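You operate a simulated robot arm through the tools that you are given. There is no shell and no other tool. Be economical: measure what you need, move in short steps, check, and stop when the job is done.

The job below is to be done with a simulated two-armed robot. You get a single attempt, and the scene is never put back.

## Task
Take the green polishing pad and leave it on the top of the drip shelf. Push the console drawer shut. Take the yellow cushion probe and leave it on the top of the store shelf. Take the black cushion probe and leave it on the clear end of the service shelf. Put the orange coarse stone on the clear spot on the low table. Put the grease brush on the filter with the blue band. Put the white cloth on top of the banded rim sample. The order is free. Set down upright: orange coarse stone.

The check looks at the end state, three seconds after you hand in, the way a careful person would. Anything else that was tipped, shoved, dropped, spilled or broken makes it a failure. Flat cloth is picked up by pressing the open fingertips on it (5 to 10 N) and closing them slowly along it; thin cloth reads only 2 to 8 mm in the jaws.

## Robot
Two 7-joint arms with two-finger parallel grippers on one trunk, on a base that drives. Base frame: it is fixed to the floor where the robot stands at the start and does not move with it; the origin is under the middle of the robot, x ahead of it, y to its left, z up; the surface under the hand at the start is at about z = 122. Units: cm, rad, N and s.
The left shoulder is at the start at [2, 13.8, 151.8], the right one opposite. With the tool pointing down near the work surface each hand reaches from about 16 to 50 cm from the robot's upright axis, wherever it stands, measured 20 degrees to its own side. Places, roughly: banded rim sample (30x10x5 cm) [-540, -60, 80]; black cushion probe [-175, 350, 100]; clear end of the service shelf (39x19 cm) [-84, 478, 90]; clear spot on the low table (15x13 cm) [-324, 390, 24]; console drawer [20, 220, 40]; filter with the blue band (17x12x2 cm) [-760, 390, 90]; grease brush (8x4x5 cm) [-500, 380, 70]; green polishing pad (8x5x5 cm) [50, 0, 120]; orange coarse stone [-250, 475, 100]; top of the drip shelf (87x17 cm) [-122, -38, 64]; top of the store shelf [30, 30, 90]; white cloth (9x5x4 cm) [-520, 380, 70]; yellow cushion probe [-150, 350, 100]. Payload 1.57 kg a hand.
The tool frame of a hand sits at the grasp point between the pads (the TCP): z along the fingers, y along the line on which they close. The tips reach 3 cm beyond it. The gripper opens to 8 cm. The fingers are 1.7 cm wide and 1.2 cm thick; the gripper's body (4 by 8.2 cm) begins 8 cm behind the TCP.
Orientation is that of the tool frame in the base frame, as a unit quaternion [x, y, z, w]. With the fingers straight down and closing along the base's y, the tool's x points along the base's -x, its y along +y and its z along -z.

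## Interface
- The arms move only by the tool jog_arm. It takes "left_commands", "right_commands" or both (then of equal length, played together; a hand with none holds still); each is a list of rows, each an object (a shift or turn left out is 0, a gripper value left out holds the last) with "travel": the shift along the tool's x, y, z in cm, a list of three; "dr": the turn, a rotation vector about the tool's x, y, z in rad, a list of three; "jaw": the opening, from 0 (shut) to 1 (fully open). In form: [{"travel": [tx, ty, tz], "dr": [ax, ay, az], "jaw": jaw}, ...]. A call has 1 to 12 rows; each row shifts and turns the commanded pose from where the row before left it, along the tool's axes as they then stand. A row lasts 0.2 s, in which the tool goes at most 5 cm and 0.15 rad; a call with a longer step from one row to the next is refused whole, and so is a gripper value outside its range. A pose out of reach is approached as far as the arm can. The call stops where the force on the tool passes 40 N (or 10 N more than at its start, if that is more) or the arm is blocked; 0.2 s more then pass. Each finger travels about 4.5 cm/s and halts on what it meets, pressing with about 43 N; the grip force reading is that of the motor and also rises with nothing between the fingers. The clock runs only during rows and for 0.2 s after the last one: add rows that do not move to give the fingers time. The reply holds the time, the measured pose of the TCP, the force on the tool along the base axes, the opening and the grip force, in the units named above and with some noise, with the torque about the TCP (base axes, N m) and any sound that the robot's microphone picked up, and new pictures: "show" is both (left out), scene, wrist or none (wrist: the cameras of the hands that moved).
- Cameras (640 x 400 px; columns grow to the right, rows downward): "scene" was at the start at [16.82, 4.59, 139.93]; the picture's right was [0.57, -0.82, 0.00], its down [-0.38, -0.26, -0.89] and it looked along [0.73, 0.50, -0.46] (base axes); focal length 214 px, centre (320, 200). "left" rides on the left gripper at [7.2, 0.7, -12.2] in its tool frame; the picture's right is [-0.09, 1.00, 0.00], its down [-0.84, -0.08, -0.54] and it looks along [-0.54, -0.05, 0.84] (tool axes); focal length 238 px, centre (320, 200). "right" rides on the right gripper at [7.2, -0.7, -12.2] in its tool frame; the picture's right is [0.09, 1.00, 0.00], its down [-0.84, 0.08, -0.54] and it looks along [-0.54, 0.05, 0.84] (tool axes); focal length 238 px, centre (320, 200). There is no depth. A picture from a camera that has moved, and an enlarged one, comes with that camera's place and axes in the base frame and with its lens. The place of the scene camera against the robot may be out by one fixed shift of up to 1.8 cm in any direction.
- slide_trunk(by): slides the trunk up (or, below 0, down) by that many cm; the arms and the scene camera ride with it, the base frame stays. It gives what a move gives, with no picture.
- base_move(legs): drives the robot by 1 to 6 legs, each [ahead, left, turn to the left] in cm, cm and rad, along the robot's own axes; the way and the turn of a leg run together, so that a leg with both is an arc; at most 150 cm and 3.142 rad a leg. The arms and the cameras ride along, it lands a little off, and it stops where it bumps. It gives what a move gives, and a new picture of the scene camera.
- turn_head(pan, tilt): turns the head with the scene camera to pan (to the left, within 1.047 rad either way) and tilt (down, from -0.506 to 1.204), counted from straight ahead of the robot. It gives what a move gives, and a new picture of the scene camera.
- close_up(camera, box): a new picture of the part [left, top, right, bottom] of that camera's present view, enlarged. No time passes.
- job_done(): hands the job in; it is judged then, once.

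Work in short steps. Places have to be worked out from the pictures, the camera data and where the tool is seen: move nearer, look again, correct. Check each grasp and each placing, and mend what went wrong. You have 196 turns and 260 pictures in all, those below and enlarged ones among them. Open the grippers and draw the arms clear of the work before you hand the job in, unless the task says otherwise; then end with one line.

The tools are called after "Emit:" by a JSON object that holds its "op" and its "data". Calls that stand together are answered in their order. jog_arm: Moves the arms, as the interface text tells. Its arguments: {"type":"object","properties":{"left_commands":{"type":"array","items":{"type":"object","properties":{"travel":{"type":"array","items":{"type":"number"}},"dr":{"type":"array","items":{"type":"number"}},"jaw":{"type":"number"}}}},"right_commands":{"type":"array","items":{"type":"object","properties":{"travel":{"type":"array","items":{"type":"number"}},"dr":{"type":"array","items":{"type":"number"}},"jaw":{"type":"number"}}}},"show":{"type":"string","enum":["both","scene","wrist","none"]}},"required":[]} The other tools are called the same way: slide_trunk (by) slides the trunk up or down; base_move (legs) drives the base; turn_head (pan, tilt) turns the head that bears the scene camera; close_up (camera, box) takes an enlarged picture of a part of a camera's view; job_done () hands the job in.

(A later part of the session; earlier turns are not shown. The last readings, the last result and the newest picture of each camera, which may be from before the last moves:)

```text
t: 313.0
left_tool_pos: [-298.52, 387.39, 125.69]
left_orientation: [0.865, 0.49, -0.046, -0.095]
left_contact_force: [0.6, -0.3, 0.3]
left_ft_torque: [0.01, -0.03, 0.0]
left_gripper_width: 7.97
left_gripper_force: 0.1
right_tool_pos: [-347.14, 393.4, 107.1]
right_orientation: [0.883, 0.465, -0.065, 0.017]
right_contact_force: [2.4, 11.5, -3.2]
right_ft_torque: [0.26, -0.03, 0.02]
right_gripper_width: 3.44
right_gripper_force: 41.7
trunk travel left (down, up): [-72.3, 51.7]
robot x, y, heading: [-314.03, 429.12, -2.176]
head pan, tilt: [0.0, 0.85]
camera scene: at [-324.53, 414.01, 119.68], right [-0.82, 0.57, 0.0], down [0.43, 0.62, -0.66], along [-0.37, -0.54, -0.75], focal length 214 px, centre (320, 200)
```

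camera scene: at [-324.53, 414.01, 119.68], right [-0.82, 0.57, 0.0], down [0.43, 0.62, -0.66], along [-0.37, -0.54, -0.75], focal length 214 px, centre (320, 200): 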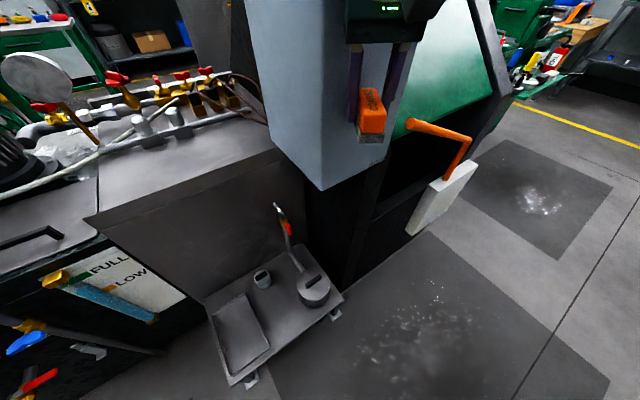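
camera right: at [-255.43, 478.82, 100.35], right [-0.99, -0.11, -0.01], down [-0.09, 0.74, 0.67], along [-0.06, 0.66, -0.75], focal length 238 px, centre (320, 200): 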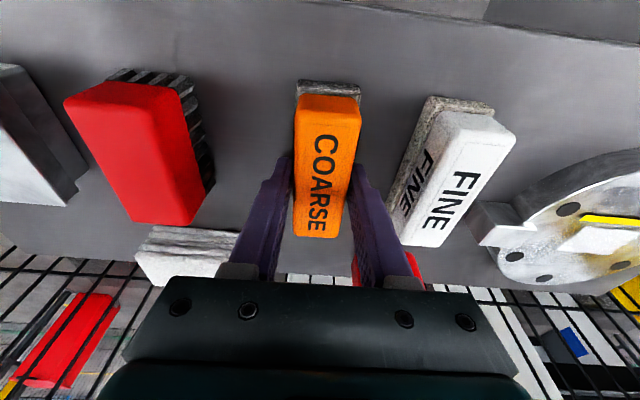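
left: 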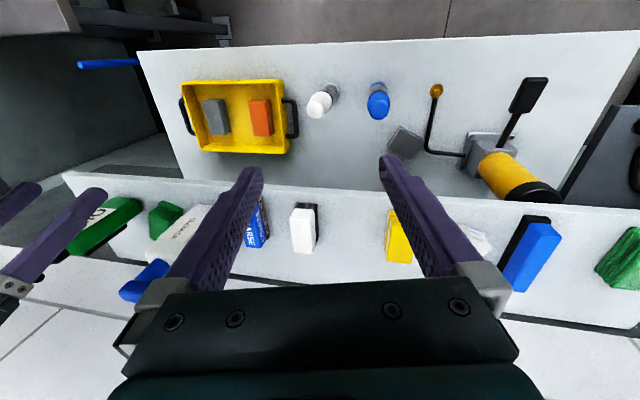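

The stone touched the grey cabinet during the turn; I back off diagonally, then finish the turn facing the low table. The table's clear spot is between its tray and pot.

Emit:
{"op": "base_move", "data": {"legs": [[-16, 0, 0], [0, 0, 0.603], [0, -10, 0]]}}

Emit:
{"op": "turn_head", "data": {"pan": 0, "tilt": 1.0}}

Emit:
{"op": "jog_arm", "data": {"right_commands": [{}], "show": "wrist"}}

```text
t: 316.8
left_tool_pos: [-278.32, 416.43, 125.75]
left_orientation: [0.68, 0.726, -0.072, -0.075]
left_contact_force: [-0.2, -0.4, 0.1]
left_ft_torque: [-0.01, 0.01, 0.02]
left_gripper_width: 8.0
left_gripper_force: 0.0
right_tool_pos: [-321.63, 393.82, 107.26]
right_orientation: [0.704, 0.707, -0.058, 0.039]
right_contact_force: [0.5, -0.2, -1.6]
right_ft_torque: [-0.01, -0.02, 0.03]
right_gripper_width: 3.43
right_gripper_force: 41.5
trunk travel left (down, up): [-72.3, 51.7]
robot x, y, heading: [-314.52, 442.38, -1.571]
head pan, tilt: [0.0, 0.85]
camera scene: at [-315.34, 423.89, 119.72], right [-1.0, 0.0, 0.0], down [0.0, 0.75, -0.66], along [0.0, -0.66, -0.75], focal length 214 px, centre (320, 200)
```

scene: 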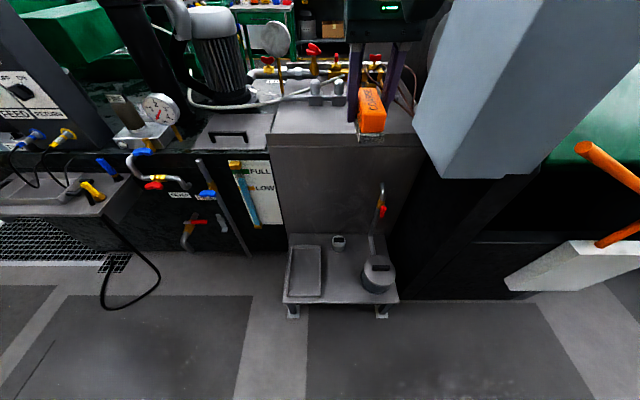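

```text
t: 317.5
left_tool_pos: [-278.27, 416.55, 125.8]
left_orientation: [0.679, 0.727, -0.072, -0.075]
left_contact_force: [0.4, -0.1, 0.4]
left_ft_torque: [0.0, 0.01, -0.02]
left_gripper_width: 7.97
left_gripper_force: 0.0
right_tool_pos: [-321.69, 393.84, 107.29]
right_orientation: [0.704, 0.707, -0.058, 0.039]
right_contact_force: [-0.5, -0.4, -2.7]
right_ft_torque: [-0.02, -0.01, -0.03]
right_gripper_width: 3.46
right_gripper_force: 41.6
trunk travel left (down, up): [-72.3, 51.7]
robot x, y, heading: [-314.6, 442.37, -1.574]
head pan, tilt: [0.0, 1.0]
camera scene: at [-315.34, 424.74, 118.61], right [-1.0, 0.0, 0.0], down [0.0, 0.84, -0.54], along [0.0, -0.54, -0.84], focal length 214 px, centre (320, 200)
```

scene: 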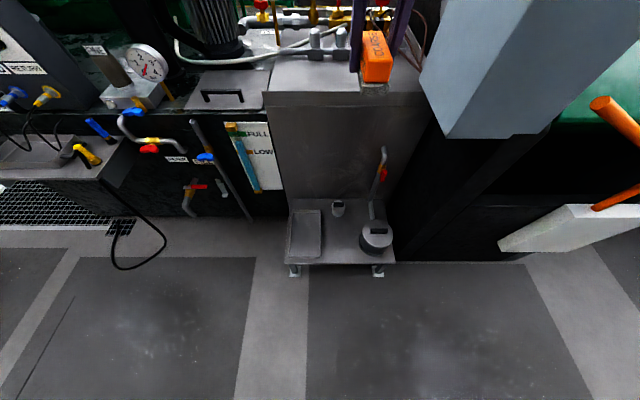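

```text
t: 317.9
left_tool_pos: [-278.32, 416.54, 125.82]
left_orientation: [0.679, 0.726, -0.072, -0.075]
left_contact_force: [0.7, -0.3, -0.9]
left_ft_torque: [0.01, 0.03, -0.01]
left_gripper_width: 7.99
left_gripper_force: 0.0
right_tool_pos: [-321.59, 393.82, 107.2]
right_orientation: [0.704, 0.707, -0.058, 0.038]
right_contact_force: [-0.3, -0.5, -2.0]
right_ft_torque: [-0.03, -0.02, 0.0]
right_gripper_width: 3.45
right_gripper_force: 41.8
trunk travel left (down, up): [-72.3, 51.7]
robot x, y, heading: [-314.73, 442.1, -1.571]
head pan, tilt: [0.0, 1.0]
camera right: at [-321.95, 402.55, 118.28], right [0.99, 0.09, -0.04], down [0.1, -0.76, 0.65], along [0.03, -0.65, -0.76], focal length 238 px, centre (320, 200)
```

right: 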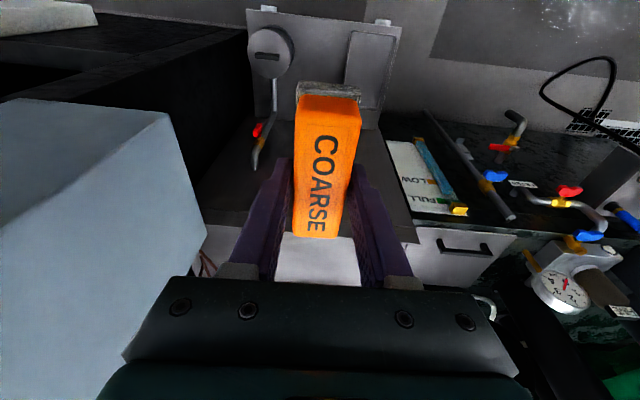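

The free patch on the low table is centred at about [−324.2, 387.5], z ≈ 24. I position the base (right 2.6, ahead 9.3, arm drawn back 3) and lower the trunk in stages.

Emit:
{"op": "base_move", "data": {"legs": [[0, -2.6, 0], [9, 0, 0]]}}

Emit:
{"op": "slide_trunk", "data": {"by": -40}}

Emit:
{"op": "jog_arm", "data": {"right_commands": [{"travel": [1.5, 0, 0]}, {"travel": [1.5, 0, 0]}, {}], "show": "wrist"}}

```text
t: 319.4
left_tool_pos: [-280.98, 407.49, 125.84]
left_orientation: [0.681, 0.725, -0.072, -0.076]
left_contact_force: [0.7, -0.3, 0.1]
left_ft_torque: [-0.01, -0.01, 0.0]
left_gripper_width: 8.02
left_gripper_force: 0.2
right_tool_pos: [-324.12, 384.98, 107.18]
right_orientation: [0.704, 0.707, -0.057, 0.038]
right_contact_force: [-0.1, -0.3, -1.8]
right_ft_torque: [0.0, -0.03, -0.04]
right_gripper_width: 3.44
right_gripper_force: 42.1
trunk travel left (down, up): [-72.3, 51.7]
robot x, y, heading: [-317.35, 433.75, -1.568]
head pan, tilt: [0.0, 1.0]
camera scene: at [-317.94, 415.8, 118.6], right [-1.0, 0.0, 0.0], down [0.0, 0.84, -0.54], along [0.0, -0.54, -0.84], focal length 214 px, centre (320, 200)
```

scene: 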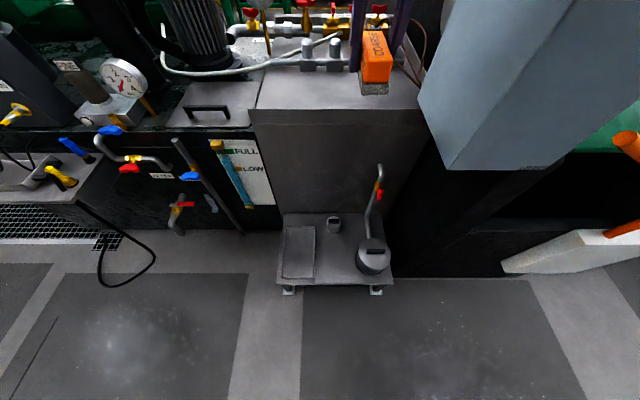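

```text
t: 323.3
left_tool_pos: [-280.91, 407.55, 85.68]
left_orientation: [0.681, 0.725, -0.071, -0.075]
left_contact_force: [-0.4, -0.6, -0.5]
left_ft_torque: [0.02, 0.01, 0.0]
left_gripper_width: 8.02
left_gripper_force: 0.0
right_tool_pos: [-324.11, 384.92, 67.14]
right_orientation: [0.704, 0.707, -0.057, 0.038]
right_contact_force: [-0.4, 0.0, -2.4]
right_ft_torque: [-0.02, 0.0, 0.04]
right_gripper_width: 3.42
right_gripper_force: 42.0
trunk travel left (down, up): [-32.3, 91.7]
robot x, y, heading: [-317.1, 433.25, -1.568]
head pan, tilt: [0.0, 1.0]
```

```text
t: 324.1
left_tool_pos: [-280.92, 407.62, 85.69]
left_orientation: [0.681, 0.725, -0.071, -0.075]
left_contact_force: [0.5, 0.7, -0.4]
left_ft_torque: [-0.04, 0.03, 0.0]
left_gripper_width: 8.01
left_gripper_force: 0.1
right_tool_pos: [-324.17, 384.8, 67.24]
right_orientation: [0.704, 0.707, -0.056, 0.037]
right_contact_force: [0.2, -1.3, -1.6]
right_ft_torque: [0.0, 0.0, 0.01]
right_gripper_width: 3.44
right_gripper_force: 41.5
right hand out of reach, approached as far as the arm can: row 1, 2
trunk travel left (down, up): [-32.3, 91.7]
robot x, y, heading: [-317.63, 433.79, -1.565]
head pan, tilt: [0.0, 1.0]
camera right: at [-324.55, 393.62, 78.27], right [0.99, 0.09, -0.04], down [0.1, -0.76, 0.65], along [0.03, -0.65, -0.76], focal length 238 px, centre (320, 200)
```

right: 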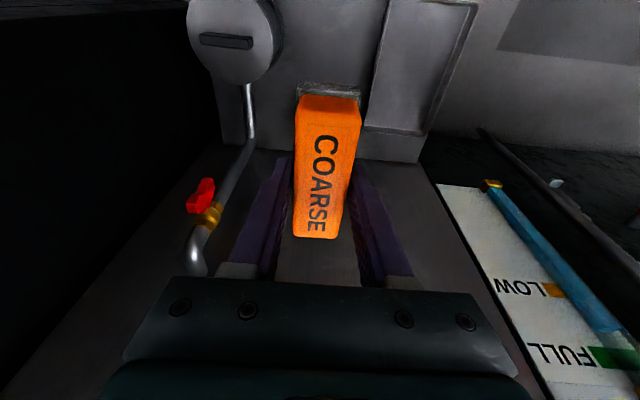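

The back-shift hasn't taken effect yet (command was beyond reach); I command a further 3 cm back and lower the trunk another 28 cm.

Emit:
{"op": "jog_arm", "data": {"right_commands": [{"travel": [1.5, 0, 0.3]}, {"travel": [1.5, 0, 0.3]}, {}], "show": "none"}}

Emit:
{"op": "slide_trunk", "data": {"by": -28}}

Emit:
{"op": "jog_arm", "data": {"right_commands": [{}], "show": "both"}}

```text
t: 324.9
left_tool_pos: [-280.92, 407.57, 85.79]
left_orientation: [0.68, 0.726, -0.072, -0.076]
left_contact_force: [0.2, -0.2, -0.7]
left_ft_torque: [0.0, -0.01, -0.01]
left_gripper_width: 8.03
left_gripper_force: 0.0
right_tool_pos: [-323.78, 385.19, 66.38]
right_orientation: [0.704, 0.707, -0.058, 0.038]
right_contact_force: [-0.4, 0.3, -2.2]
right_ft_torque: [-0.01, 0.01, 0.02]
right_gripper_width: 3.45
right_gripper_force: 41.7
right hand out of reach, approached as far as the arm can: row 1, 2
trunk travel left (down, up): [-32.3, 91.7]
robot x, y, heading: [-317.12, 433.39, -1.57]
head pan, tilt: [0.0, 1.0]
```

```text
t: 327.7
left_tool_pos: [-280.86, 407.49, 57.78]
left_orientation: [0.68, 0.726, -0.071, -0.075]
left_contact_force: [0.5, 0.0, 0.1]
left_ft_torque: [0.0, 0.01, 0.02]
left_gripper_width: 8.03
left_gripper_force: 0.1
right_tool_pos: [-323.8, 385.18, 38.51]
right_orientation: [0.705, 0.706, -0.057, 0.038]
right_contact_force: [-0.4, -0.2, -3.0]
right_ft_torque: [-0.02, 0.0, 0.01]
right_gripper_width: 3.43
right_gripper_force: 41.9
trunk travel left (down, up): [-4.3, 119.7]
robot x, y, heading: [-317.33, 433.66, -1.57]
head pan, tilt: [0.0, 1.0]
```

```text
t: 328.1
left_tool_pos: [-280.93, 407.57, 57.84]
left_orientation: [0.681, 0.725, -0.071, -0.076]
left_contact_force: [0.1, 0.2, -0.8]
left_ft_torque: [-0.02, -0.02, 0.02]
left_gripper_width: 7.98
left_gripper_force: 0.0
right_tool_pos: [-323.88, 385.13, 38.45]
right_orientation: [0.705, 0.706, -0.057, 0.038]
right_contact_force: [0.8, -0.1, -2.4]
right_ft_torque: [0.01, -0.02, -0.02]
right_gripper_width: 3.43
right_gripper_force: 42.1
trunk travel left (down, up): [-4.3, 119.7]
robot x, y, heading: [-317.09, 433.35, -1.569]
head pan, tilt: [0.0, 1.0]
camera scene: at [-317.94, 415.81, 50.61], right [-1.0, 0.0, 0.0], down [0.0, 0.84, -0.54], along [0.0, -0.54, -0.84], focal length 214 px, centre (320, 200)
camera right: at [-324.2, 393.9, 49.6], right [0.99, 0.09, -0.04], down [0.1, -0.76, 0.65], along [0.03, -0.65, -0.76], focal length 238 px, centre (320, 200)
```

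scene: 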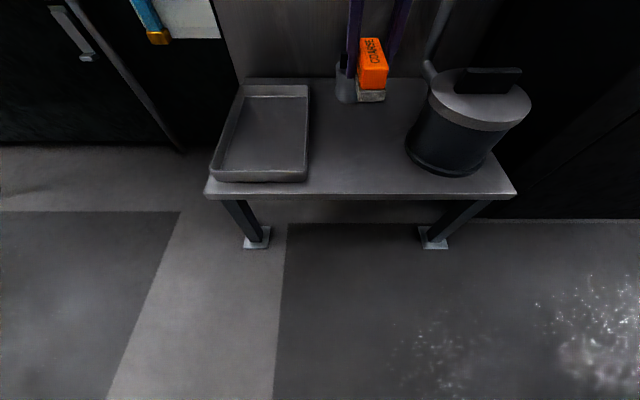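
right: 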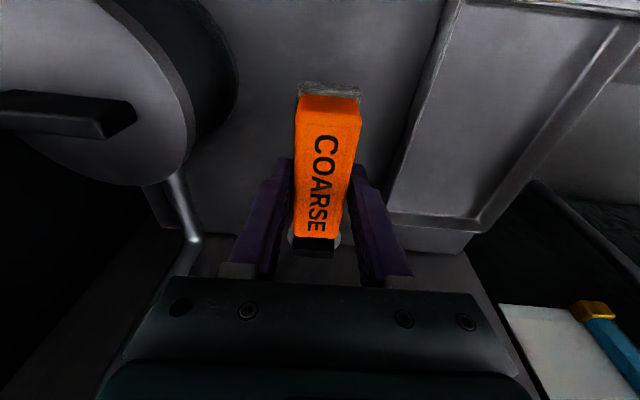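

The free patch is y 376–396 between tray and pot; the stone at y ≈ 385–387 suits. I use the last trunk travel and lower the arm in steps.

Emit:
{"op": "slide_trunk", "data": {"by": -4.2}}

Emit:
{"op": "jog_arm", "data": {"right_commands": [{"travel": [0.6, 0, 1]}, {"travel": [0.6, 0, 1]}, {"travel": [0.6, 0, 1]}, {"travel": [0.3, 0, 0.7]}, {}], "show": "wrist"}}

```text
t: 328.9
left_tool_pos: [-280.86, 407.53, 53.5]
left_orientation: [0.68, 0.726, -0.072, -0.075]
left_contact_force: [0.2, -1.1, 0.2]
left_ft_torque: [0.01, 0.0, -0.04]
left_gripper_width: 7.99
left_gripper_force: 0.2
right_tool_pos: [-323.77, 385.24, 34.3]
right_orientation: [0.705, 0.706, -0.058, 0.038]
right_contact_force: [0.0, -0.1, -1.3]
right_ft_torque: [-0.02, -0.02, -0.03]
right_gripper_width: 3.44
right_gripper_force: 40.8
trunk travel left (down, up): [-0.1, 123.9]
robot x, y, heading: [-317.03, 433.33, -1.57]
head pan, tilt: [0.0, 1.0]
```

```text
t: 330.1
left_tool_pos: [-280.96, 407.39, 53.7]
left_orientation: [0.68, 0.725, -0.072, -0.075]
left_contact_force: [0.5, -0.4, 0.7]
left_ft_torque: [0.01, 0.03, 0.0]
left_gripper_width: 8.01
left_gripper_force: 0.0
right_tool_pos: [-323.76, 386.1, 30.18]
right_orientation: [0.705, 0.706, -0.057, 0.038]
right_contact_force: [0.2, 0.5, -1.8]
right_ft_torque: [-0.02, 0.0, -0.01]
right_gripper_width: 3.43
right_gripper_force: 42.1
right hand out of reach, approached as far as the arm can: row 2
trunk travel left (down, up): [-0.1, 123.9]
robot x, y, heading: [-317.37, 432.92, -1.571]
head pan, tilt: [0.0, 1.0]
camera right: at [-324.1, 394.85, 41.3], right [0.99, 0.09, -0.04], down [0.1, -0.76, 0.65], along [0.03, -0.65, -0.76], focal length 238 px, centre (320, 200)
```

right: 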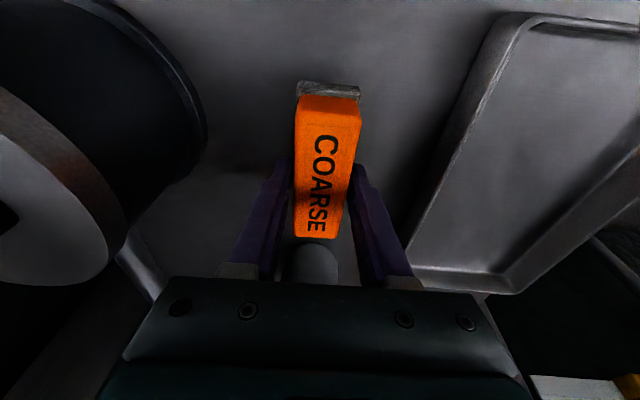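

Good, 2–3 cm to go. I feel down with small force-limited rows.

Emit:
{"op": "jog_arm", "data": {"right_commands": [{"travel": [0.1, 0, 0.5]}, {"travel": [0.1, 0, 0.5]}, {"travel": [0.1, 0, 0.4]}, {"travel": [0.06, 0, 0.3]}, {"travel": [0.06, 0, 0.3]}, {"travel": [0.06, 0, 0.3]}, {"travel": [0.06, 0, 0.3]}, {"travel": [0.06, 0, 0.3]}, {}], "show": "none"}}

```text
t: 332.1
left_tool_pos: [-280.88, 407.54, 53.56]
left_orientation: [0.681, 0.725, -0.072, -0.075]
left_contact_force: [0.3, -0.1, 1.0]
left_ft_torque: [-0.01, -0.01, -0.04]
left_gripper_width: 8.02
left_gripper_force: 0.0
right_tool_pos: [-324.01, 386.62, 27.45]
right_orientation: [0.704, 0.707, -0.058, 0.039]
right_contact_force: [0.9, 6.8, 23.2]
right_ft_torque: [-0.79, -0.22, 0.06]
right_gripper_width: 3.43
right_gripper_force: 42.1
trunk travel left (down, up): [-0.1, 123.9]
robot x, y, heading: [-317.34, 433.4, -1.568]
head pan, tilt: [0.0, 1.0]
```

Contact at 23 N, nearly level. I open and rise slowly.

Emit:
{"op": "jog_arm", "data": {"right_commands": [{"jaw": 0.5}, {"jaw": 0.58}, {}, {"travel": [-0.2, 0, -1.5]}, {"travel": [-0.6, 0, -3.5]}, {"travel": [-0.6, 0, -4]}, {}], "show": "both"}}

```text
t: 333.8
left_tool_pos: [-280.99, 407.53, 53.45]
left_orientation: [0.681, 0.725, -0.071, -0.075]
left_contact_force: [-0.1, 0.6, 0.8]
left_ft_torque: [0.0, 0.0, 0.02]
left_gripper_width: 7.98
left_gripper_force: 0.1
right_tool_pos: [-323.22, 385.19, 36.4]
right_orientation: [0.705, 0.706, -0.055, 0.037]
right_contact_force: [0.0, -0.6, 0.9]
right_ft_torque: [0.01, 0.01, -0.01]
right_gripper_width: 4.65
right_gripper_force: 0.0
right hand out of reach, approached as far as the arm can: row 5, 6
trunk travel left (down, up): [-0.1, 123.9]
robot x, y, heading: [-317.12, 433.47, -1.57]
head pan, tilt: [0.0, 1.0]
camera scene: at [-317.93, 415.83, 46.4], right [-1.0, 0.0, 0.0], down [0.0, 0.84, -0.54], along [0.0, -0.54, -0.84], focal length 214 px, centre (320, 200)
camera right: at [-323.57, 393.85, 47.49], right [0.99, 0.09, -0.04], down [0.1, -0.76, 0.64], along [0.03, -0.64, -0.76], focal length 238 px, centre (320, 200)
```

scene: 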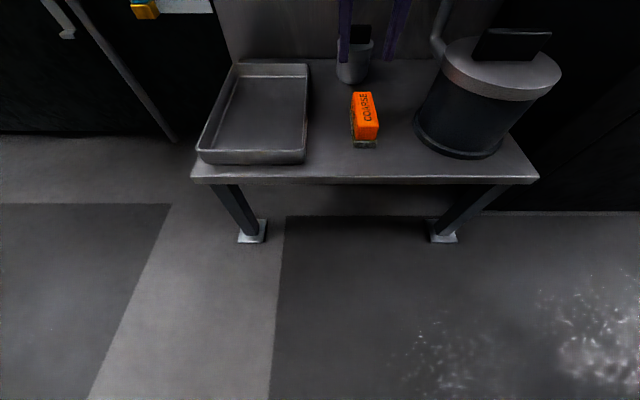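
right: 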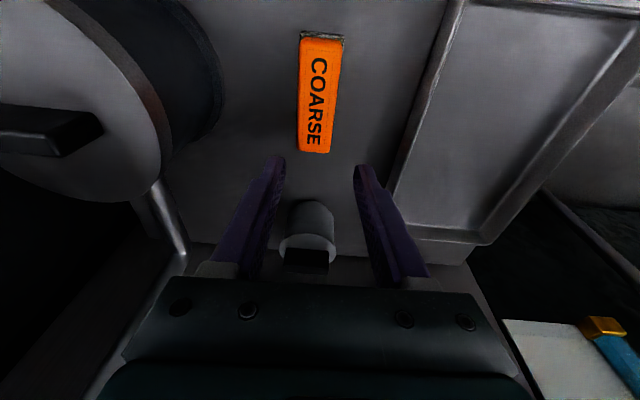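

The stone stands right side up on the low table. I raise the trunk, back off, turn to −x and drive toward the brush and cloth.

Emit:
{"op": "slide_trunk", "data": {"by": 40}}

Emit:
{"op": "base_move", "data": {"legs": [[-14, 0, 0], [0, 0, -1.571], [105, 0, 0]]}}

Emit:
{"op": "slide_trunk", "data": {"by": 30}}

Emit:
{"op": "turn_head", "data": {"pan": 0.4, "tilt": 0.4}}

```text
t: 337.6
left_tool_pos: [-281.03, 407.65, 93.54]
left_orientation: [0.681, 0.725, -0.072, -0.075]
left_contact_force: [0.4, -0.3, 0.6]
left_ft_torque: [0.01, 0.0, 0.01]
left_gripper_width: 8.01
left_gripper_force: 0.1
right_tool_pos: [-323.19, 385.21, 76.37]
right_orientation: [0.705, 0.706, -0.056, 0.036]
right_contact_force: [-0.2, -0.5, 0.6]
right_ft_torque: [0.01, -0.05, -0.01]
right_gripper_width: 4.64
right_gripper_force: 0.0
trunk travel left (down, up): [-40.1, 83.9]
robot x, y, heading: [-317.73, 433.83, -1.569]
head pan, tilt: [0.0, 1.0]
```

```text
t: 347.7
left_tool_pos: [-447.89, 411.2, 93.56]
left_orientation: [0.994, 0.031, 0.004, -0.103]
left_contact_force: [-1.0, -0.4, 0.8]
left_ft_torque: [0.01, 0.01, 0.0]
left_gripper_width: 8.01
left_gripper_force: 0.0
right_tool_pos: [-470.3, 453.61, 76.28]
right_orientation: [0.998, 0.0, -0.065, -0.014]
right_contact_force: [0.2, -0.4, 0.3]
right_ft_torque: [0.03, -0.01, 0.0]
right_gripper_width: 4.65
right_gripper_force: 0.0
trunk travel left (down, up): [-40.1, 83.9]
robot x, y, heading: [-422.05, 447.65, 3.136]
head pan, tilt: [0.0, 1.0]
camera scene: at [-439.64, 446.94, 86.41], right [0.0, 1.0, 0.0], down [0.84, 0.0, -0.54], along [-0.54, 0.0, -0.84], focal length 214 px, centre (320, 200)
```

scene: 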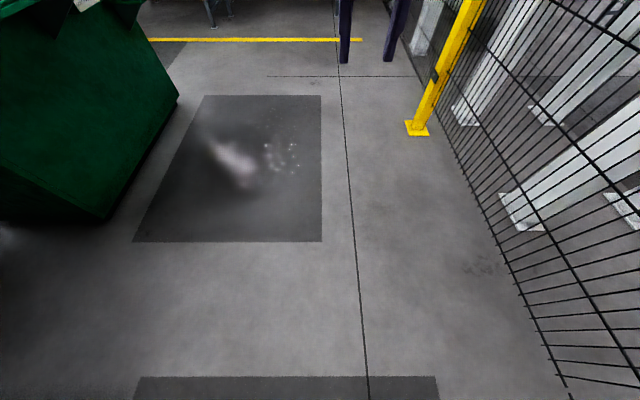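

```text
t: 350.7
left_tool_pos: [-447.96, 411.13, 123.62]
left_orientation: [0.994, 0.031, 0.002, -0.103]
left_contact_force: [1.2, 0.8, -0.2]
left_ft_torque: [0.0, 0.02, 0.01]
left_gripper_width: 7.99
left_gripper_force: 0.0
right_tool_pos: [-470.13, 453.56, 106.38]
right_orientation: [0.998, -0.001, -0.066, -0.015]
right_contact_force: [0.3, 0.3, 0.0]
right_ft_torque: [-0.03, 0.02, 0.04]
right_gripper_width: 4.61
right_gripper_force: 0.1
trunk travel left (down, up): [-70.1, 53.9]
robot x, y, heading: [-421.92, 447.11, 3.134]
head pan, tilt: [0.0, 1.0]
```

```text
t: 351.7
left_tool_pos: [-447.92, 411.34, 123.54]
left_orientation: [0.994, 0.031, 0.002, -0.104]
left_contact_force: [-0.3, -0.7, 0.1]
left_ft_torque: [-0.01, 0.0, -0.02]
left_gripper_width: 7.97
left_gripper_force: 0.0
right_tool_pos: [-470.17, 453.57, 106.37]
right_orientation: [0.998, -0.001, -0.066, -0.014]
right_contact_force: [-0.2, 0.4, 0.5]
right_ft_torque: [0.01, 0.01, 0.02]
right_gripper_width: 4.65
right_gripper_force: 0.0
trunk travel left (down, up): [-70.1, 53.9]
robot x, y, heading: [-421.92, 447.58, 3.139]
head pan, tilt: [0.4, 0.4]
camera scene: at [-441.2, 443.34, 121.42], right [-0.39, 0.92, 0.0], down [0.36, 0.15, -0.92], along [-0.85, -0.36, -0.39], focal length 214 px, centre (320, 200)
```

scene: 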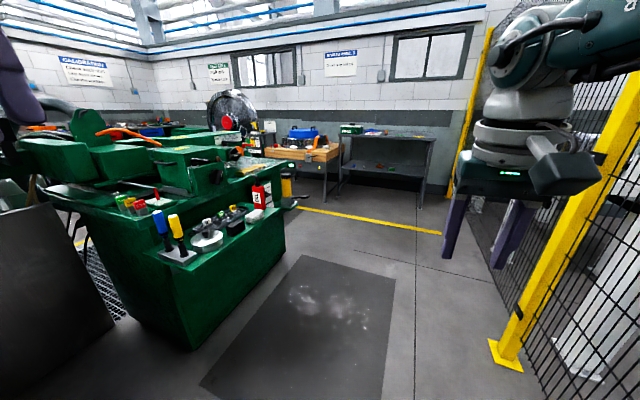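

The tool ledge on the green lathe end has handles, brushes and a cloth; I zoom in.

Emit:
{"op": "close_up", "data": {"camera": "scene", "box": [140, 160, 300, 270]}}

```text
3.64 times, centred on (220, 215) of scene
camera zoom: at [-441.2, 443.34, 121.42], right [-0.39, 0.92, 0.0], down [0.36, 0.15, -0.92], along [-0.85, -0.36, -0.39], focal length 780 px, centre (684, 146)
```

zoom: 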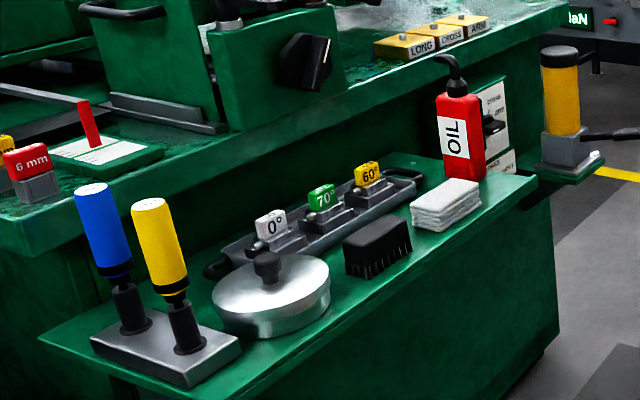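

Grease brush (black, bristles) at about [−507, 372] and the folded white cloth at [−520, 373] on a ledge at z ≈ 68. I drive in front and face −y.

Emit:
{"op": "base_move", "data": {"legs": [[79, 0, 0], [0, 0, 1.572]]}}

Emit:
{"op": "turn_head", "data": {"pan": 0, "tilt": 0.75}}

Emit:
{"op": "jog_arm", "data": {"right_commands": [{"jaw": 0.85}], "show": "wrist"}}

```text
t: 359.8
left_tool_pos: [-464.48, 422.13, 123.51]
left_orientation: [0.675, 0.73, -0.072, -0.075]
left_contact_force: [0.4, 0.7, -0.3]
left_ft_torque: [-0.03, 0.0, -0.02]
left_gripper_width: 7.99
left_gripper_force: 0.1
right_tool_pos: [-506.53, 399.21, 106.3]
right_orientation: [0.7, 0.711, -0.056, 0.037]
right_contact_force: [-0.4, -0.1, -0.7]
right_ft_torque: [-0.02, -0.01, 0.01]
right_gripper_width: 4.62
right_gripper_force: 0.1
trunk travel left (down, up): [-70.1, 53.9]
robot x, y, heading: [-501.38, 447.63, -1.555]
head pan, tilt: [0.4, 0.4]
camera scene: at [-497.94, 428.44, 121.43], right [-0.92, -0.4, 0.0], down [-0.16, 0.36, -0.92], along [0.37, -0.84, -0.39], focal length 214 px, centre (320, 200)
```

scene: 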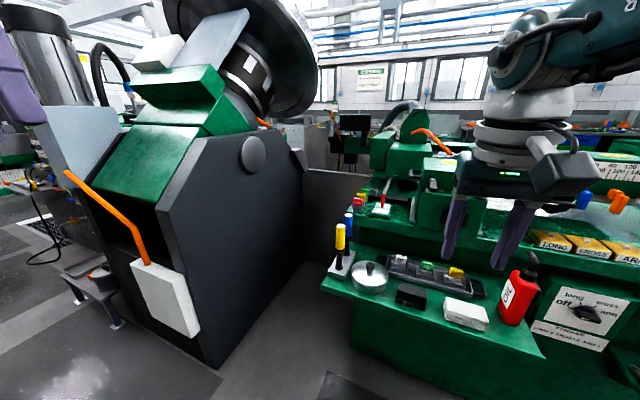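

```text
t: 360.7
left_tool_pos: [-464.4, 422.23, 123.49]
left_orientation: [0.675, 0.73, -0.072, -0.075]
left_contact_force: [-0.6, -0.3, 0.7]
left_ft_torque: [0.0, 0.03, 0.01]
left_gripper_width: 8.01
left_gripper_force: 0.1
right_tool_pos: [-506.47, 399.24, 106.31]
right_orientation: [0.7, 0.711, -0.056, 0.037]
right_contact_force: [0.1, -0.5, 0.2]
right_ft_torque: [0.0, 0.04, 0.03]
right_gripper_width: 4.66
right_gripper_force: 0.1
trunk travel left (down, up): [-70.1, 53.9]
robot x, y, heading: [-501.04, 447.5, -1.562]
head pan, tilt: [0.0, 0.75]
camera scene: at [-501.54, 428.63, 118.33], right [-1.0, -0.02, 0.0], down [-0.01, 0.68, -0.73], along [0.01, -0.73, -0.68], focal length 214 px, centre (320, 200)
```

scene: 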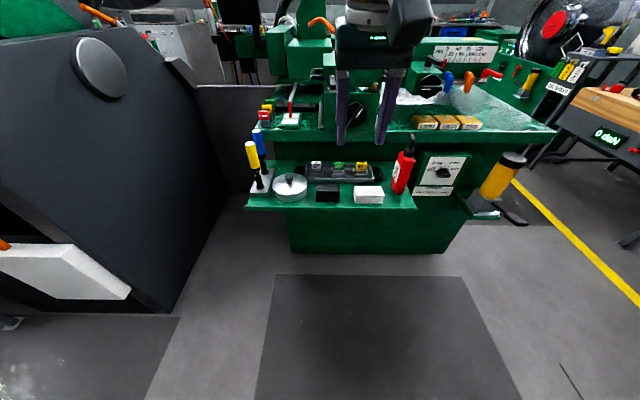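

```text
t: 361.1
left_tool_pos: [-464.44, 422.1, 123.65]
left_orientation: [0.676, 0.73, -0.072, -0.075]
left_contact_force: [0.1, -0.9, 0.4]
left_ft_torque: [0.01, 0.0, -0.01]
left_gripper_width: 8.01
left_gripper_force: 0.1
right_tool_pos: [-506.5, 399.35, 106.33]
right_orientation: [0.7, 0.711, -0.056, 0.037]
right_contact_force: [-0.4, -0.4, 0.0]
right_ft_torque: [0.01, 0.04, -0.03]
right_gripper_width: 6.83
right_gripper_force: 0.2
trunk travel left (down, up): [-70.1, 53.9]
robot x, y, heading: [-501.2, 447.58, -1.558]
head pan, tilt: [0.0, 0.75]
camera right: at [-506.91, 407.89, 117.46], right [0.99, 0.11, -0.04], down [0.11, -0.76, 0.64], along [0.04, -0.64, -0.76], focal length 238 px, centre (320, 200)
```

right: 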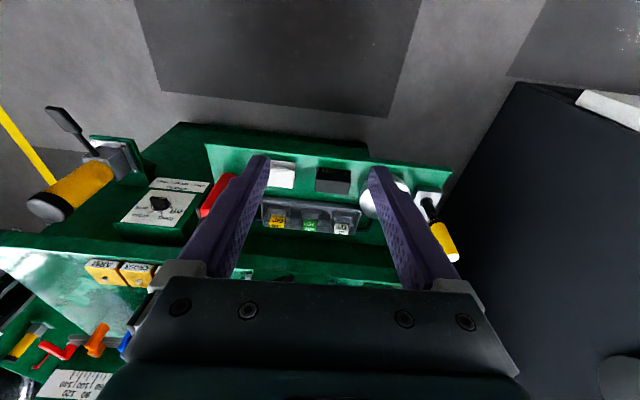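

Triangulated: brush ≈ [−502.8, 378, 74], cloth ≈ [−515, 377, 73]. The brush's long axis runs along x, so I yaw the right hand 90° first.

Emit:
{"op": "jog_arm", "data": {"right_commands": [{"dr": [0, 0, 0.143]}, {"dr": [0, 0, 0.143]}, {"dr": [0, 0, 0.143]}, {"dr": [0, 0, 0.143]}, {"dr": [0, 0, 0.143]}, {"dr": [0, 0, 0.143]}, {"dr": [0, 0, 0.143]}, {"dr": [0, 0, 0.143]}, {"dr": [0, 0, 0.143]}, {"dr": [0, 0, 0.143]}, {"dr": [0, 0, 0.143]}, {}], "show": "wrist"}}

```text
t: 363.7
left_tool_pos: [-464.36, 422.14, 123.53]
left_orientation: [0.675, 0.73, -0.072, -0.075]
left_contact_force: [0.6, 0.0, -0.8]
left_ft_torque: [0.01, -0.01, 0.02]
left_gripper_width: 8.02
left_gripper_force: 0.1
right_tool_pos: [-506.41, 399.18, 106.43]
right_orientation: [0.998, 0.006, -0.013, 0.066]
right_contact_force: [-0.2, 0.3, 0.6]
right_ft_torque: [-0.01, -0.01, -0.01]
right_gripper_width: 6.77
right_gripper_force: 0.0
trunk travel left (down, up): [-70.1, 53.9]
robot x, y, heading: [-500.84, 447.45, -1.554]
head pan, tilt: [0.0, 0.75]
camera right: at [-498.93, 401.5, 118.11], right [0.11, -0.99, 0.13], down [-0.82, -0.01, 0.57], along [-0.56, -0.17, -0.81], focal length 238 px, centre (320, 200)
```

right: 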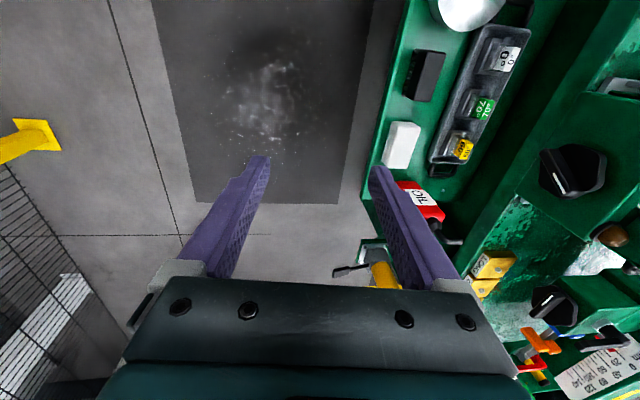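

Yaw done. I drive left 3.6 and ahead 25, straighten the tool vertical with a 3-cm pull-back, and lower the trunk 24 cm above the brush.

Emit:
{"op": "base_move", "data": {"legs": [[0, 3.6, 0], [25, 0, 0]]}}

Emit:
{"op": "jog_arm", "data": {"right_commands": [{"travel": [0, -1.5, 0], "dr": [0.066, 0, 0]}, {"travel": [0, -1.6, 0], "dr": [0.066, 0, 0]}, {}], "show": "none"}}

Emit:
{"op": "slide_trunk", "data": {"by": -22}}

Emit:
{"op": "jog_arm", "data": {"right_commands": [{}], "show": "both"}}

```text
t: 366.0
left_tool_pos: [-460.51, 397.43, 123.6]
left_orientation: [0.676, 0.73, -0.072, -0.074]
left_contact_force: [-1.0, 0.2, 0.1]
left_ft_torque: [0.0, -0.02, 0.01]
left_gripper_width: 8.03
left_gripper_force: 0.1
right_tool_pos: [-502.43, 374.46, 106.38]
right_orientation: [0.998, 0.008, -0.014, 0.065]
right_contact_force: [-0.1, -1.5, 0.6]
right_ft_torque: [-0.01, -0.02, -0.02]
right_gripper_width: 6.8
right_gripper_force: 0.1
trunk travel left (down, up): [-70.1, 53.9]
robot x, y, heading: [-497.39, 422.43, -1.553]
head pan, tilt: [0.0, 0.75]
camera scene: at [-497.59, 403.88, 118.32], right [-1.0, -0.01, 0.0], down [-0.01, 0.68, -0.73], along [0.01, -0.73, -0.68], focal length 214 px, centre (320, 200)
```

scene: 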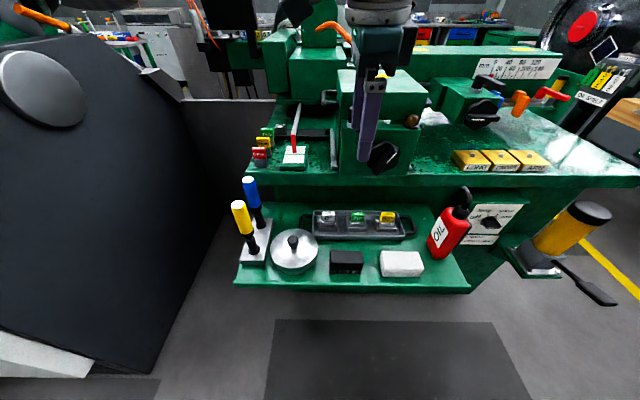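

```text
t: 366.8
left_tool_pos: [-460.47, 397.52, 123.62]
left_orientation: [0.675, 0.73, -0.072, -0.076]
left_contact_force: [0.1, 0.1, -0.5]
left_ft_torque: [0.03, -0.03, -0.01]
left_gripper_width: 8.01
left_gripper_force: 0.1
right_tool_pos: [-502.41, 377.39, 106.01]
right_orientation: [1.0, 0.007, -0.014, -0.002]
right_contact_force: [0.6, 0.8, 0.0]
right_ft_torque: [0.03, -0.02, -0.01]
right_gripper_width: 6.78
right_gripper_force: 0.1
trunk travel left (down, up): [-70.1, 53.9]
robot x, y, heading: [-497.53, 423.01, -1.552]
head pan, tilt: [0.0, 0.75]
```

```text
t: 369.1
left_tool_pos: [-460.41, 397.43, 101.69]
left_orientation: [0.675, 0.73, -0.071, -0.074]
left_contact_force: [0.9, 0.3, -0.7]
left_ft_torque: [-0.01, -0.01, 0.01]
left_gripper_width: 8.0
left_gripper_force: 0.0
right_tool_pos: [-502.36, 377.24, 83.97]
right_orientation: [1.0, 0.006, -0.014, -0.001]
right_contact_force: [-0.3, 1.0, 0.6]
right_ft_torque: [-0.03, 0.04, 0.03]
right_gripper_width: 6.79
right_gripper_force: 0.0
trunk travel left (down, up): [-48.1, 75.9]
robot x, y, heading: [-497.26, 422.74, -1.55]
head pan, tilt: [0.0, 0.75]
```

```text
t: 369.5
left_tool_pos: [-460.54, 397.39, 101.57]
left_orientation: [0.675, 0.73, -0.071, -0.075]
left_contact_force: [0.7, 1.1, 0.1]
left_ft_torque: [0.0, 0.0, -0.02]
left_gripper_width: 7.98
left_gripper_force: 0.2
right_tool_pos: [-502.53, 377.26, 83.96]
right_orientation: [1.0, 0.008, -0.014, -0.001]
right_contact_force: [-0.2, 0.2, 0.8]
right_ft_torque: [0.0, 0.01, 0.01]
right_gripper_width: 6.8
right_gripper_force: 0.0
trunk travel left (down, up): [-48.1, 75.9]
robot x, y, heading: [-496.88, 423.05, -1.559]
head pan, tilt: [0.0, 0.75]
camera scene: at [-497.59, 403.88, 96.32], right [-1.0, -0.01, 0.0], down [-0.01, 0.68, -0.73], along [0.01, -0.73, -0.68], focal length 214 px, centre (320, 200)
camera right: at [-494.86, 378.02, 95.94], right [0.11, -0.99, 0.0], down [-0.82, -0.09, 0.57], along [-0.56, -0.06, -0.82], focal length 238 px, centre (320, 200)
```

scene: 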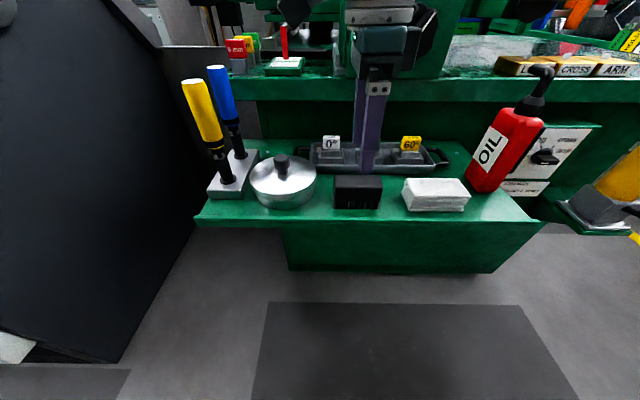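
right: 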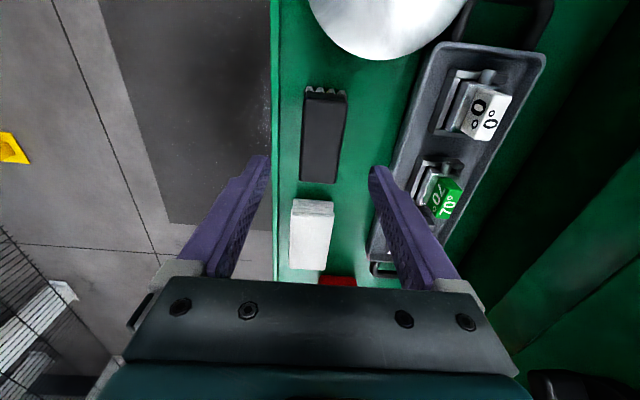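

The brush lies right between the fingers' line. I narrow the opening, lower 7.5 cm and feel for the ledge.

Emit:
{"op": "jog_arm", "data": {"right_commands": [{"travel": [0, 0.2, 0], "jaw": 0.72}, {}], "show": "none"}}

Emit:
{"op": "slide_trunk", "data": {"by": -7.5}}

Emit:
{"op": "jog_arm", "data": {"right_commands": [{"travel": [0, 0, 0.5]}, {"travel": [0, 0, 0.5]}, {"travel": [0, 0, 0.5]}, {"travel": [0, 0, 0.4]}, {"travel": [0, 0, 0.4]}, {"travel": [0, 0, 0.4]}, {"travel": [0, 0, 0.4]}, {}], "show": "both"}}

```text
t: 370.1
left_tool_pos: [-460.51, 397.42, 101.54]
left_orientation: [0.676, 0.73, -0.072, -0.075]
left_contact_force: [0.3, 0.1, 0.2]
left_ft_torque: [0.0, -0.03, 0.0]
left_gripper_width: 7.97
left_gripper_force: 0.1
right_tool_pos: [-502.25, 377.21, 84.09]
right_orientation: [1.0, 0.007, -0.014, -0.001]
right_contact_force: [0.2, -0.2, 0.7]
right_ft_torque: [0.04, 0.02, 0.02]
right_gripper_width: 5.75
right_gripper_force: 0.0
trunk travel left (down, up): [-48.1, 75.9]
robot x, y, heading: [-497.24, 422.79, -1.555]
head pan, tilt: [0.0, 0.75]
```

```text
t: 371.2
left_tool_pos: [-460.43, 397.43, 94.06]
left_orientation: [0.675, 0.73, -0.072, -0.075]
left_contact_force: [0.5, 0.2, 0.4]
left_ft_torque: [-0.01, 0.03, -0.03]
left_gripper_width: 8.01
left_gripper_force: 0.2
right_tool_pos: [-502.33, 377.3, 76.61]
right_orientation: [1.0, 0.007, -0.014, -0.001]
right_contact_force: [0.8, 0.3, -0.2]
right_ft_torque: [0.01, -0.03, 0.03]
right_gripper_width: 5.76
right_gripper_force: 0.1
trunk travel left (down, up): [-40.6, 83.4]
robot x, y, heading: [-497.17, 422.39, -1.555]
head pan, tilt: [0.0, 0.75]
```

```text
t: 372.4
left_tool_pos: [-460.65, 397.28, 94.11]
left_orientation: [0.675, 0.73, -0.073, -0.075]
left_contact_force: [1.0, -0.4, 0.4]
left_ft_torque: [-0.02, 0.03, 0.0]
left_gripper_width: 7.98
left_gripper_force: 0.0
right_tool_pos: [-502.53, 377.42, 75.04]
right_orientation: [1.0, 0.006, -0.011, 0.002]
right_contact_force: [0.4, -0.3, 16.7]
right_ft_torque: [0.57, -0.12, 0.03]
right_gripper_width: 5.72
right_gripper_force: 0.1
right hand out of reach, approached as far as the arm can: row 4
trunk travel left (down, up): [-40.6, 83.4]
robot x, y, heading: [-497.31, 422.84, -1.546]
head pan, tilt: [0.0, 0.75]
stopped in row 5 (right hand): the force on the tool passed its limit at 46 N (the readings are from after the stop); the commanded pose is now the measured one
camera scene: at [-497.63, 403.81, 88.84], right [-1.0, -0.01, 0.0], down [-0.01, 0.68, -0.73], along [0.01, -0.73, -0.68], focal length 214 px, centre (320, 200)
camera right: at [-494.97, 378.1, 86.99], right [0.11, -0.99, 0.0], down [-0.82, -0.09, 0.56], along [-0.56, -0.06, -0.83], focal length 238 px, centre (320, 200)
```

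scene: 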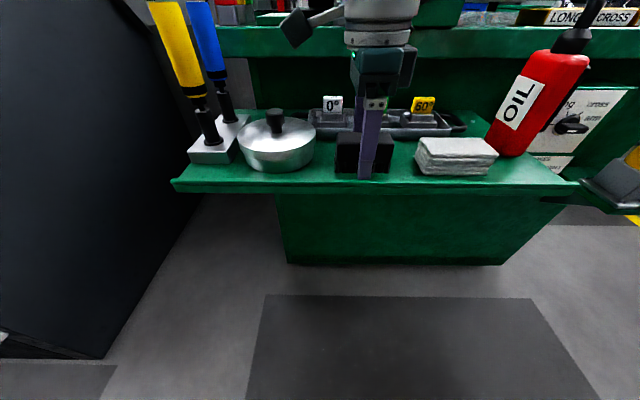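
right: 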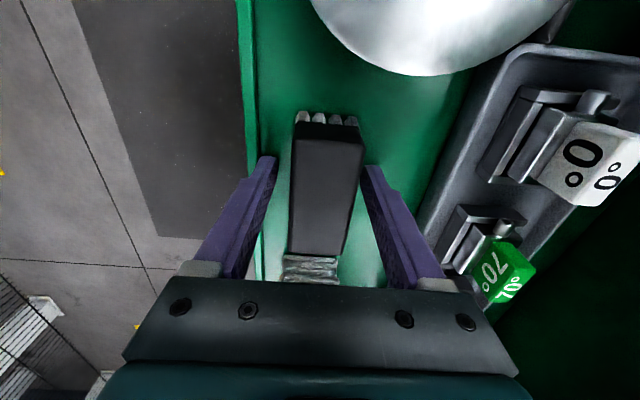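

Tips touched the ledge at z ≈ 72. I rise 0.4 and close on the brush.

Emit:
{"op": "jog_arm", "data": {"right_commands": [{"travel": [0, 0, -0.5]}, {"jaw": 0.55}, {"jaw": 0.4}, {"jaw": 0.3}, {"jaw": 0.3}, {}, {}], "show": "none"}}

Emit:
{"op": "slide_trunk", "data": {"by": 25}}

Emit:
{"op": "jog_arm", "data": {"right_commands": [{}], "show": "both"}}

```text
t: 374.0
left_tool_pos: [-460.52, 397.53, 94.01]
left_orientation: [0.675, 0.73, -0.072, -0.075]
left_contact_force: [-0.2, -1.2, 0.6]
left_ft_torque: [0.03, 0.02, 0.0]
left_gripper_width: 7.99
left_gripper_force: 0.1
right_tool_pos: [-502.28, 377.57, 75.3]
right_orientation: [1.0, 0.007, -0.013, 0.001]
right_contact_force: [-0.6, 0.5, 0.0]
right_ft_torque: [-0.01, -0.01, 0.01]
right_gripper_width: 3.89
right_gripper_force: 42.9
trunk travel left (down, up): [-40.6, 83.4]
robot x, y, heading: [-497.4, 422.76, -1.557]
head pan, tilt: [0.0, 0.75]
```

```text
t: 376.6
left_tool_pos: [-460.49, 397.42, 119.04]
left_orientation: [0.675, 0.73, -0.071, -0.075]
left_contact_force: [0.6, -0.4, 0.2]
left_ft_torque: [-0.01, 0.01, -0.04]
left_gripper_width: 7.99
left_gripper_force: 0.1
right_tool_pos: [-502.38, 377.61, 100.31]
right_orientation: [1.0, 0.006, -0.012, 0.0]
right_contact_force: [0.4, -0.2, -0.8]
right_ft_torque: [0.01, 0.01, 0.0]
right_gripper_width: 3.89
right_gripper_force: 43.5
trunk travel left (down, up): [-65.6, 58.4]
robot x, y, heading: [-497.15, 423.12, -1.556]
head pan, tilt: [0.0, 0.75]
```

```text
t: 377.0
left_tool_pos: [-460.45, 397.37, 119.03]
left_orientation: [0.675, 0.73, -0.072, -0.074]
left_contact_force: [-0.1, -0.5, 0.0]
left_ft_torque: [0.02, 0.02, -0.02]
left_gripper_width: 7.99
left_gripper_force: 0.1
right_tool_pos: [-502.39, 377.42, 100.38]
right_orientation: [1.0, 0.007, -0.013, 0.0]
right_contact_force: [-0.2, 1.1, -0.7]
right_ft_torque: [0.02, -0.03, 0.0]
right_gripper_width: 3.9
right_gripper_force: 43.1
trunk travel left (down, up): [-65.6, 58.4]
robot x, y, heading: [-496.69, 422.52, -1.555]
head pan, tilt: [0.0, 0.75]
camera scene: at [-497.59, 403.88, 113.82], right [-1.0, -0.01, 0.0], down [-0.01, 0.68, -0.73], along [0.01, -0.73, -0.68], focal length 214 px, centre (320, 200)
camera right: at [-494.94, 378.21, 112.26], right [0.11, -0.99, 0.0], down [-0.82, -0.09, 0.56], along [-0.56, -0.06, -0.83], focal length 238 px, centre (320, 200)
```

scene: 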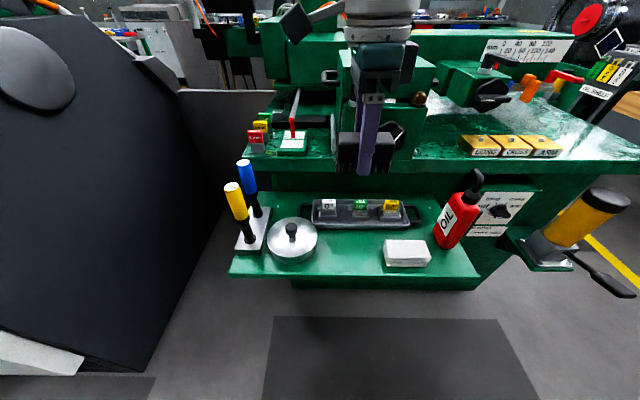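
right: 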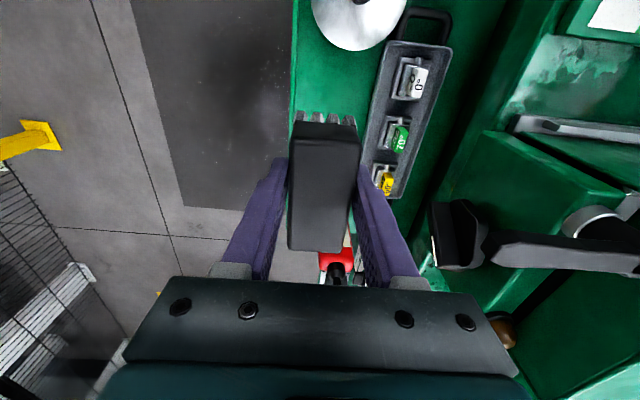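

Brush in hand. I back off, turn to −x and drive toward the filter table.

Emit:
{"op": "base_move", "data": {"legs": [[-22, 0, 0], [0, 0, -1.586], [140, 0, 0]]}}

Emit:
{"op": "turn_head", "data": {"pan": 0.35, "tilt": 0.5}}

```text
t: 389.1
left_tool_pos: [-663.61, 408.42, 119.01]
left_orientation: [0.994, 0.033, 0.002, -0.104]
left_contact_force: [0.1, 0.4, 0.5]
left_ft_torque: [0.01, 0.0, -0.01]
left_gripper_width: 8.0
left_gripper_force: 0.0
right_tool_pos: [-682.96, 450.62, 100.31]
right_orientation: [0.708, -0.706, -0.008, -0.009]
right_contact_force: [0.1, 0.4, -0.5]
right_ft_torque: [0.0, 0.02, -0.02]
right_gripper_width: 3.88
right_gripper_force: 42.9
trunk travel left (down, up): [-65.6, 58.4]
robot x, y, heading: [-637.67, 445.15, -3.136]
head pan, tilt: [0.0, 0.75]
camera scene: at [-656.82, 444.2, 113.82], right [0.0, 1.0, 0.0], down [0.68, 0.0, -0.73], along [-0.73, 0.0, -0.68], focal length 214 px, centre (320, 200)
```

scene: 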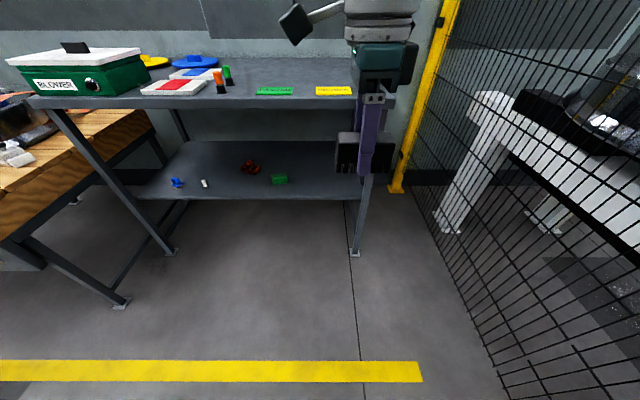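

```text
t: 390.0
left_tool_pos: [-663.61, 408.53, 119.09]
left_orientation: [0.994, 0.034, 0.003, -0.104]
left_contact_force: [-0.7, 0.2, -0.2]
left_ft_torque: [0.0, -0.02, -0.03]
left_gripper_width: 8.0
left_gripper_force: 0.1
right_tool_pos: [-683.02, 450.63, 100.16]
right_orientation: [0.708, -0.706, -0.009, -0.009]
right_contact_force: [-0.3, 0.2, -0.8]
right_ft_torque: [0.01, 0.01, 0.01]
right_gripper_width: 3.88
right_gripper_force: 42.7
trunk travel left (down, up): [-65.6, 58.4]
robot x, y, heading: [-637.73, 444.58, -3.14]
head pan, tilt: [0.351, 0.499]
camera scene: at [-657.07, 441.08, 116.01], right [-0.35, 0.94, 0.0], down [0.45, 0.17, -0.88], along [-0.82, -0.3, -0.48], focal length 214 px, centre (320, 200)
```

scene: 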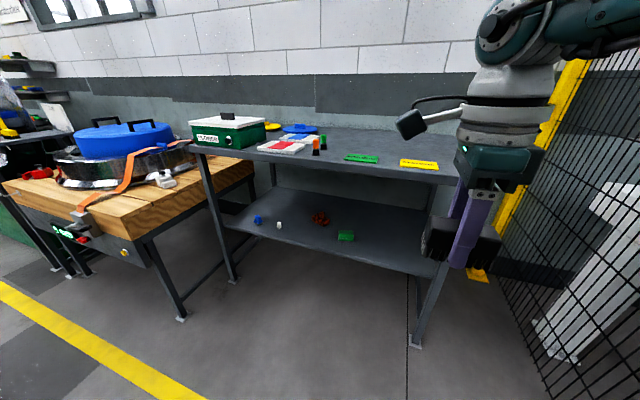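

The filter table is ahead; I raise the trunk for a better view and zoom on the filters.

Emit:
{"op": "slide_trunk", "data": {"by": 25}}

Emit:
{"op": "close_up", "data": {"camera": "scene", "box": [160, 120, 480, 280]}}

```text
t: 392.5
left_tool_pos: [-663.57, 408.48, 144.07]
left_orientation: [0.994, 0.033, 0.003, -0.103]
left_contact_force: [0.3, 0.4, 0.2]
left_ft_torque: [-0.01, 0.0, -0.02]
left_gripper_width: 7.98
left_gripper_force: 0.1
right_tool_pos: [-683.09, 450.71, 125.22]
right_orientation: [0.708, -0.706, -0.008, -0.009]
right_contact_force: [-0.4, -0.2, -0.5]
right_ft_torque: [0.03, 0.04, 0.02]
right_gripper_width: 3.87
right_gripper_force: 42.8
trunk travel left (down, up): [-90.6, 33.4]
robot x, y, heading: [-637.58, 445.05, -3.137]
head pan, tilt: [0.351, 0.499]
```

```text
2.00 times, centred on (320, 200) of scene
camera zoom: at [-657.07, 441.07, 141.01], right [-0.35, 0.94, 0.0], down [0.45, 0.17, -0.88], along [-0.82, -0.3, -0.48], focal length 429 px, centre (320, 200)
```

zoom: 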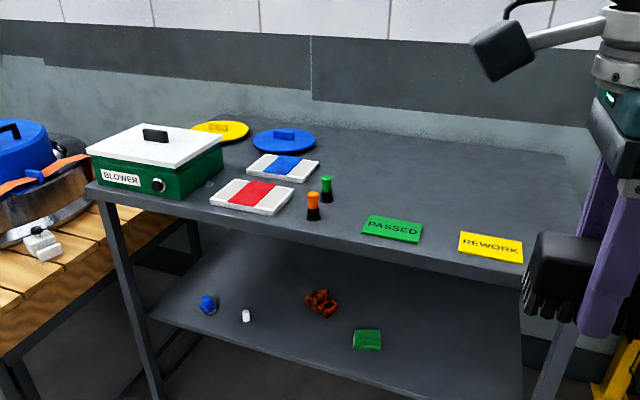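

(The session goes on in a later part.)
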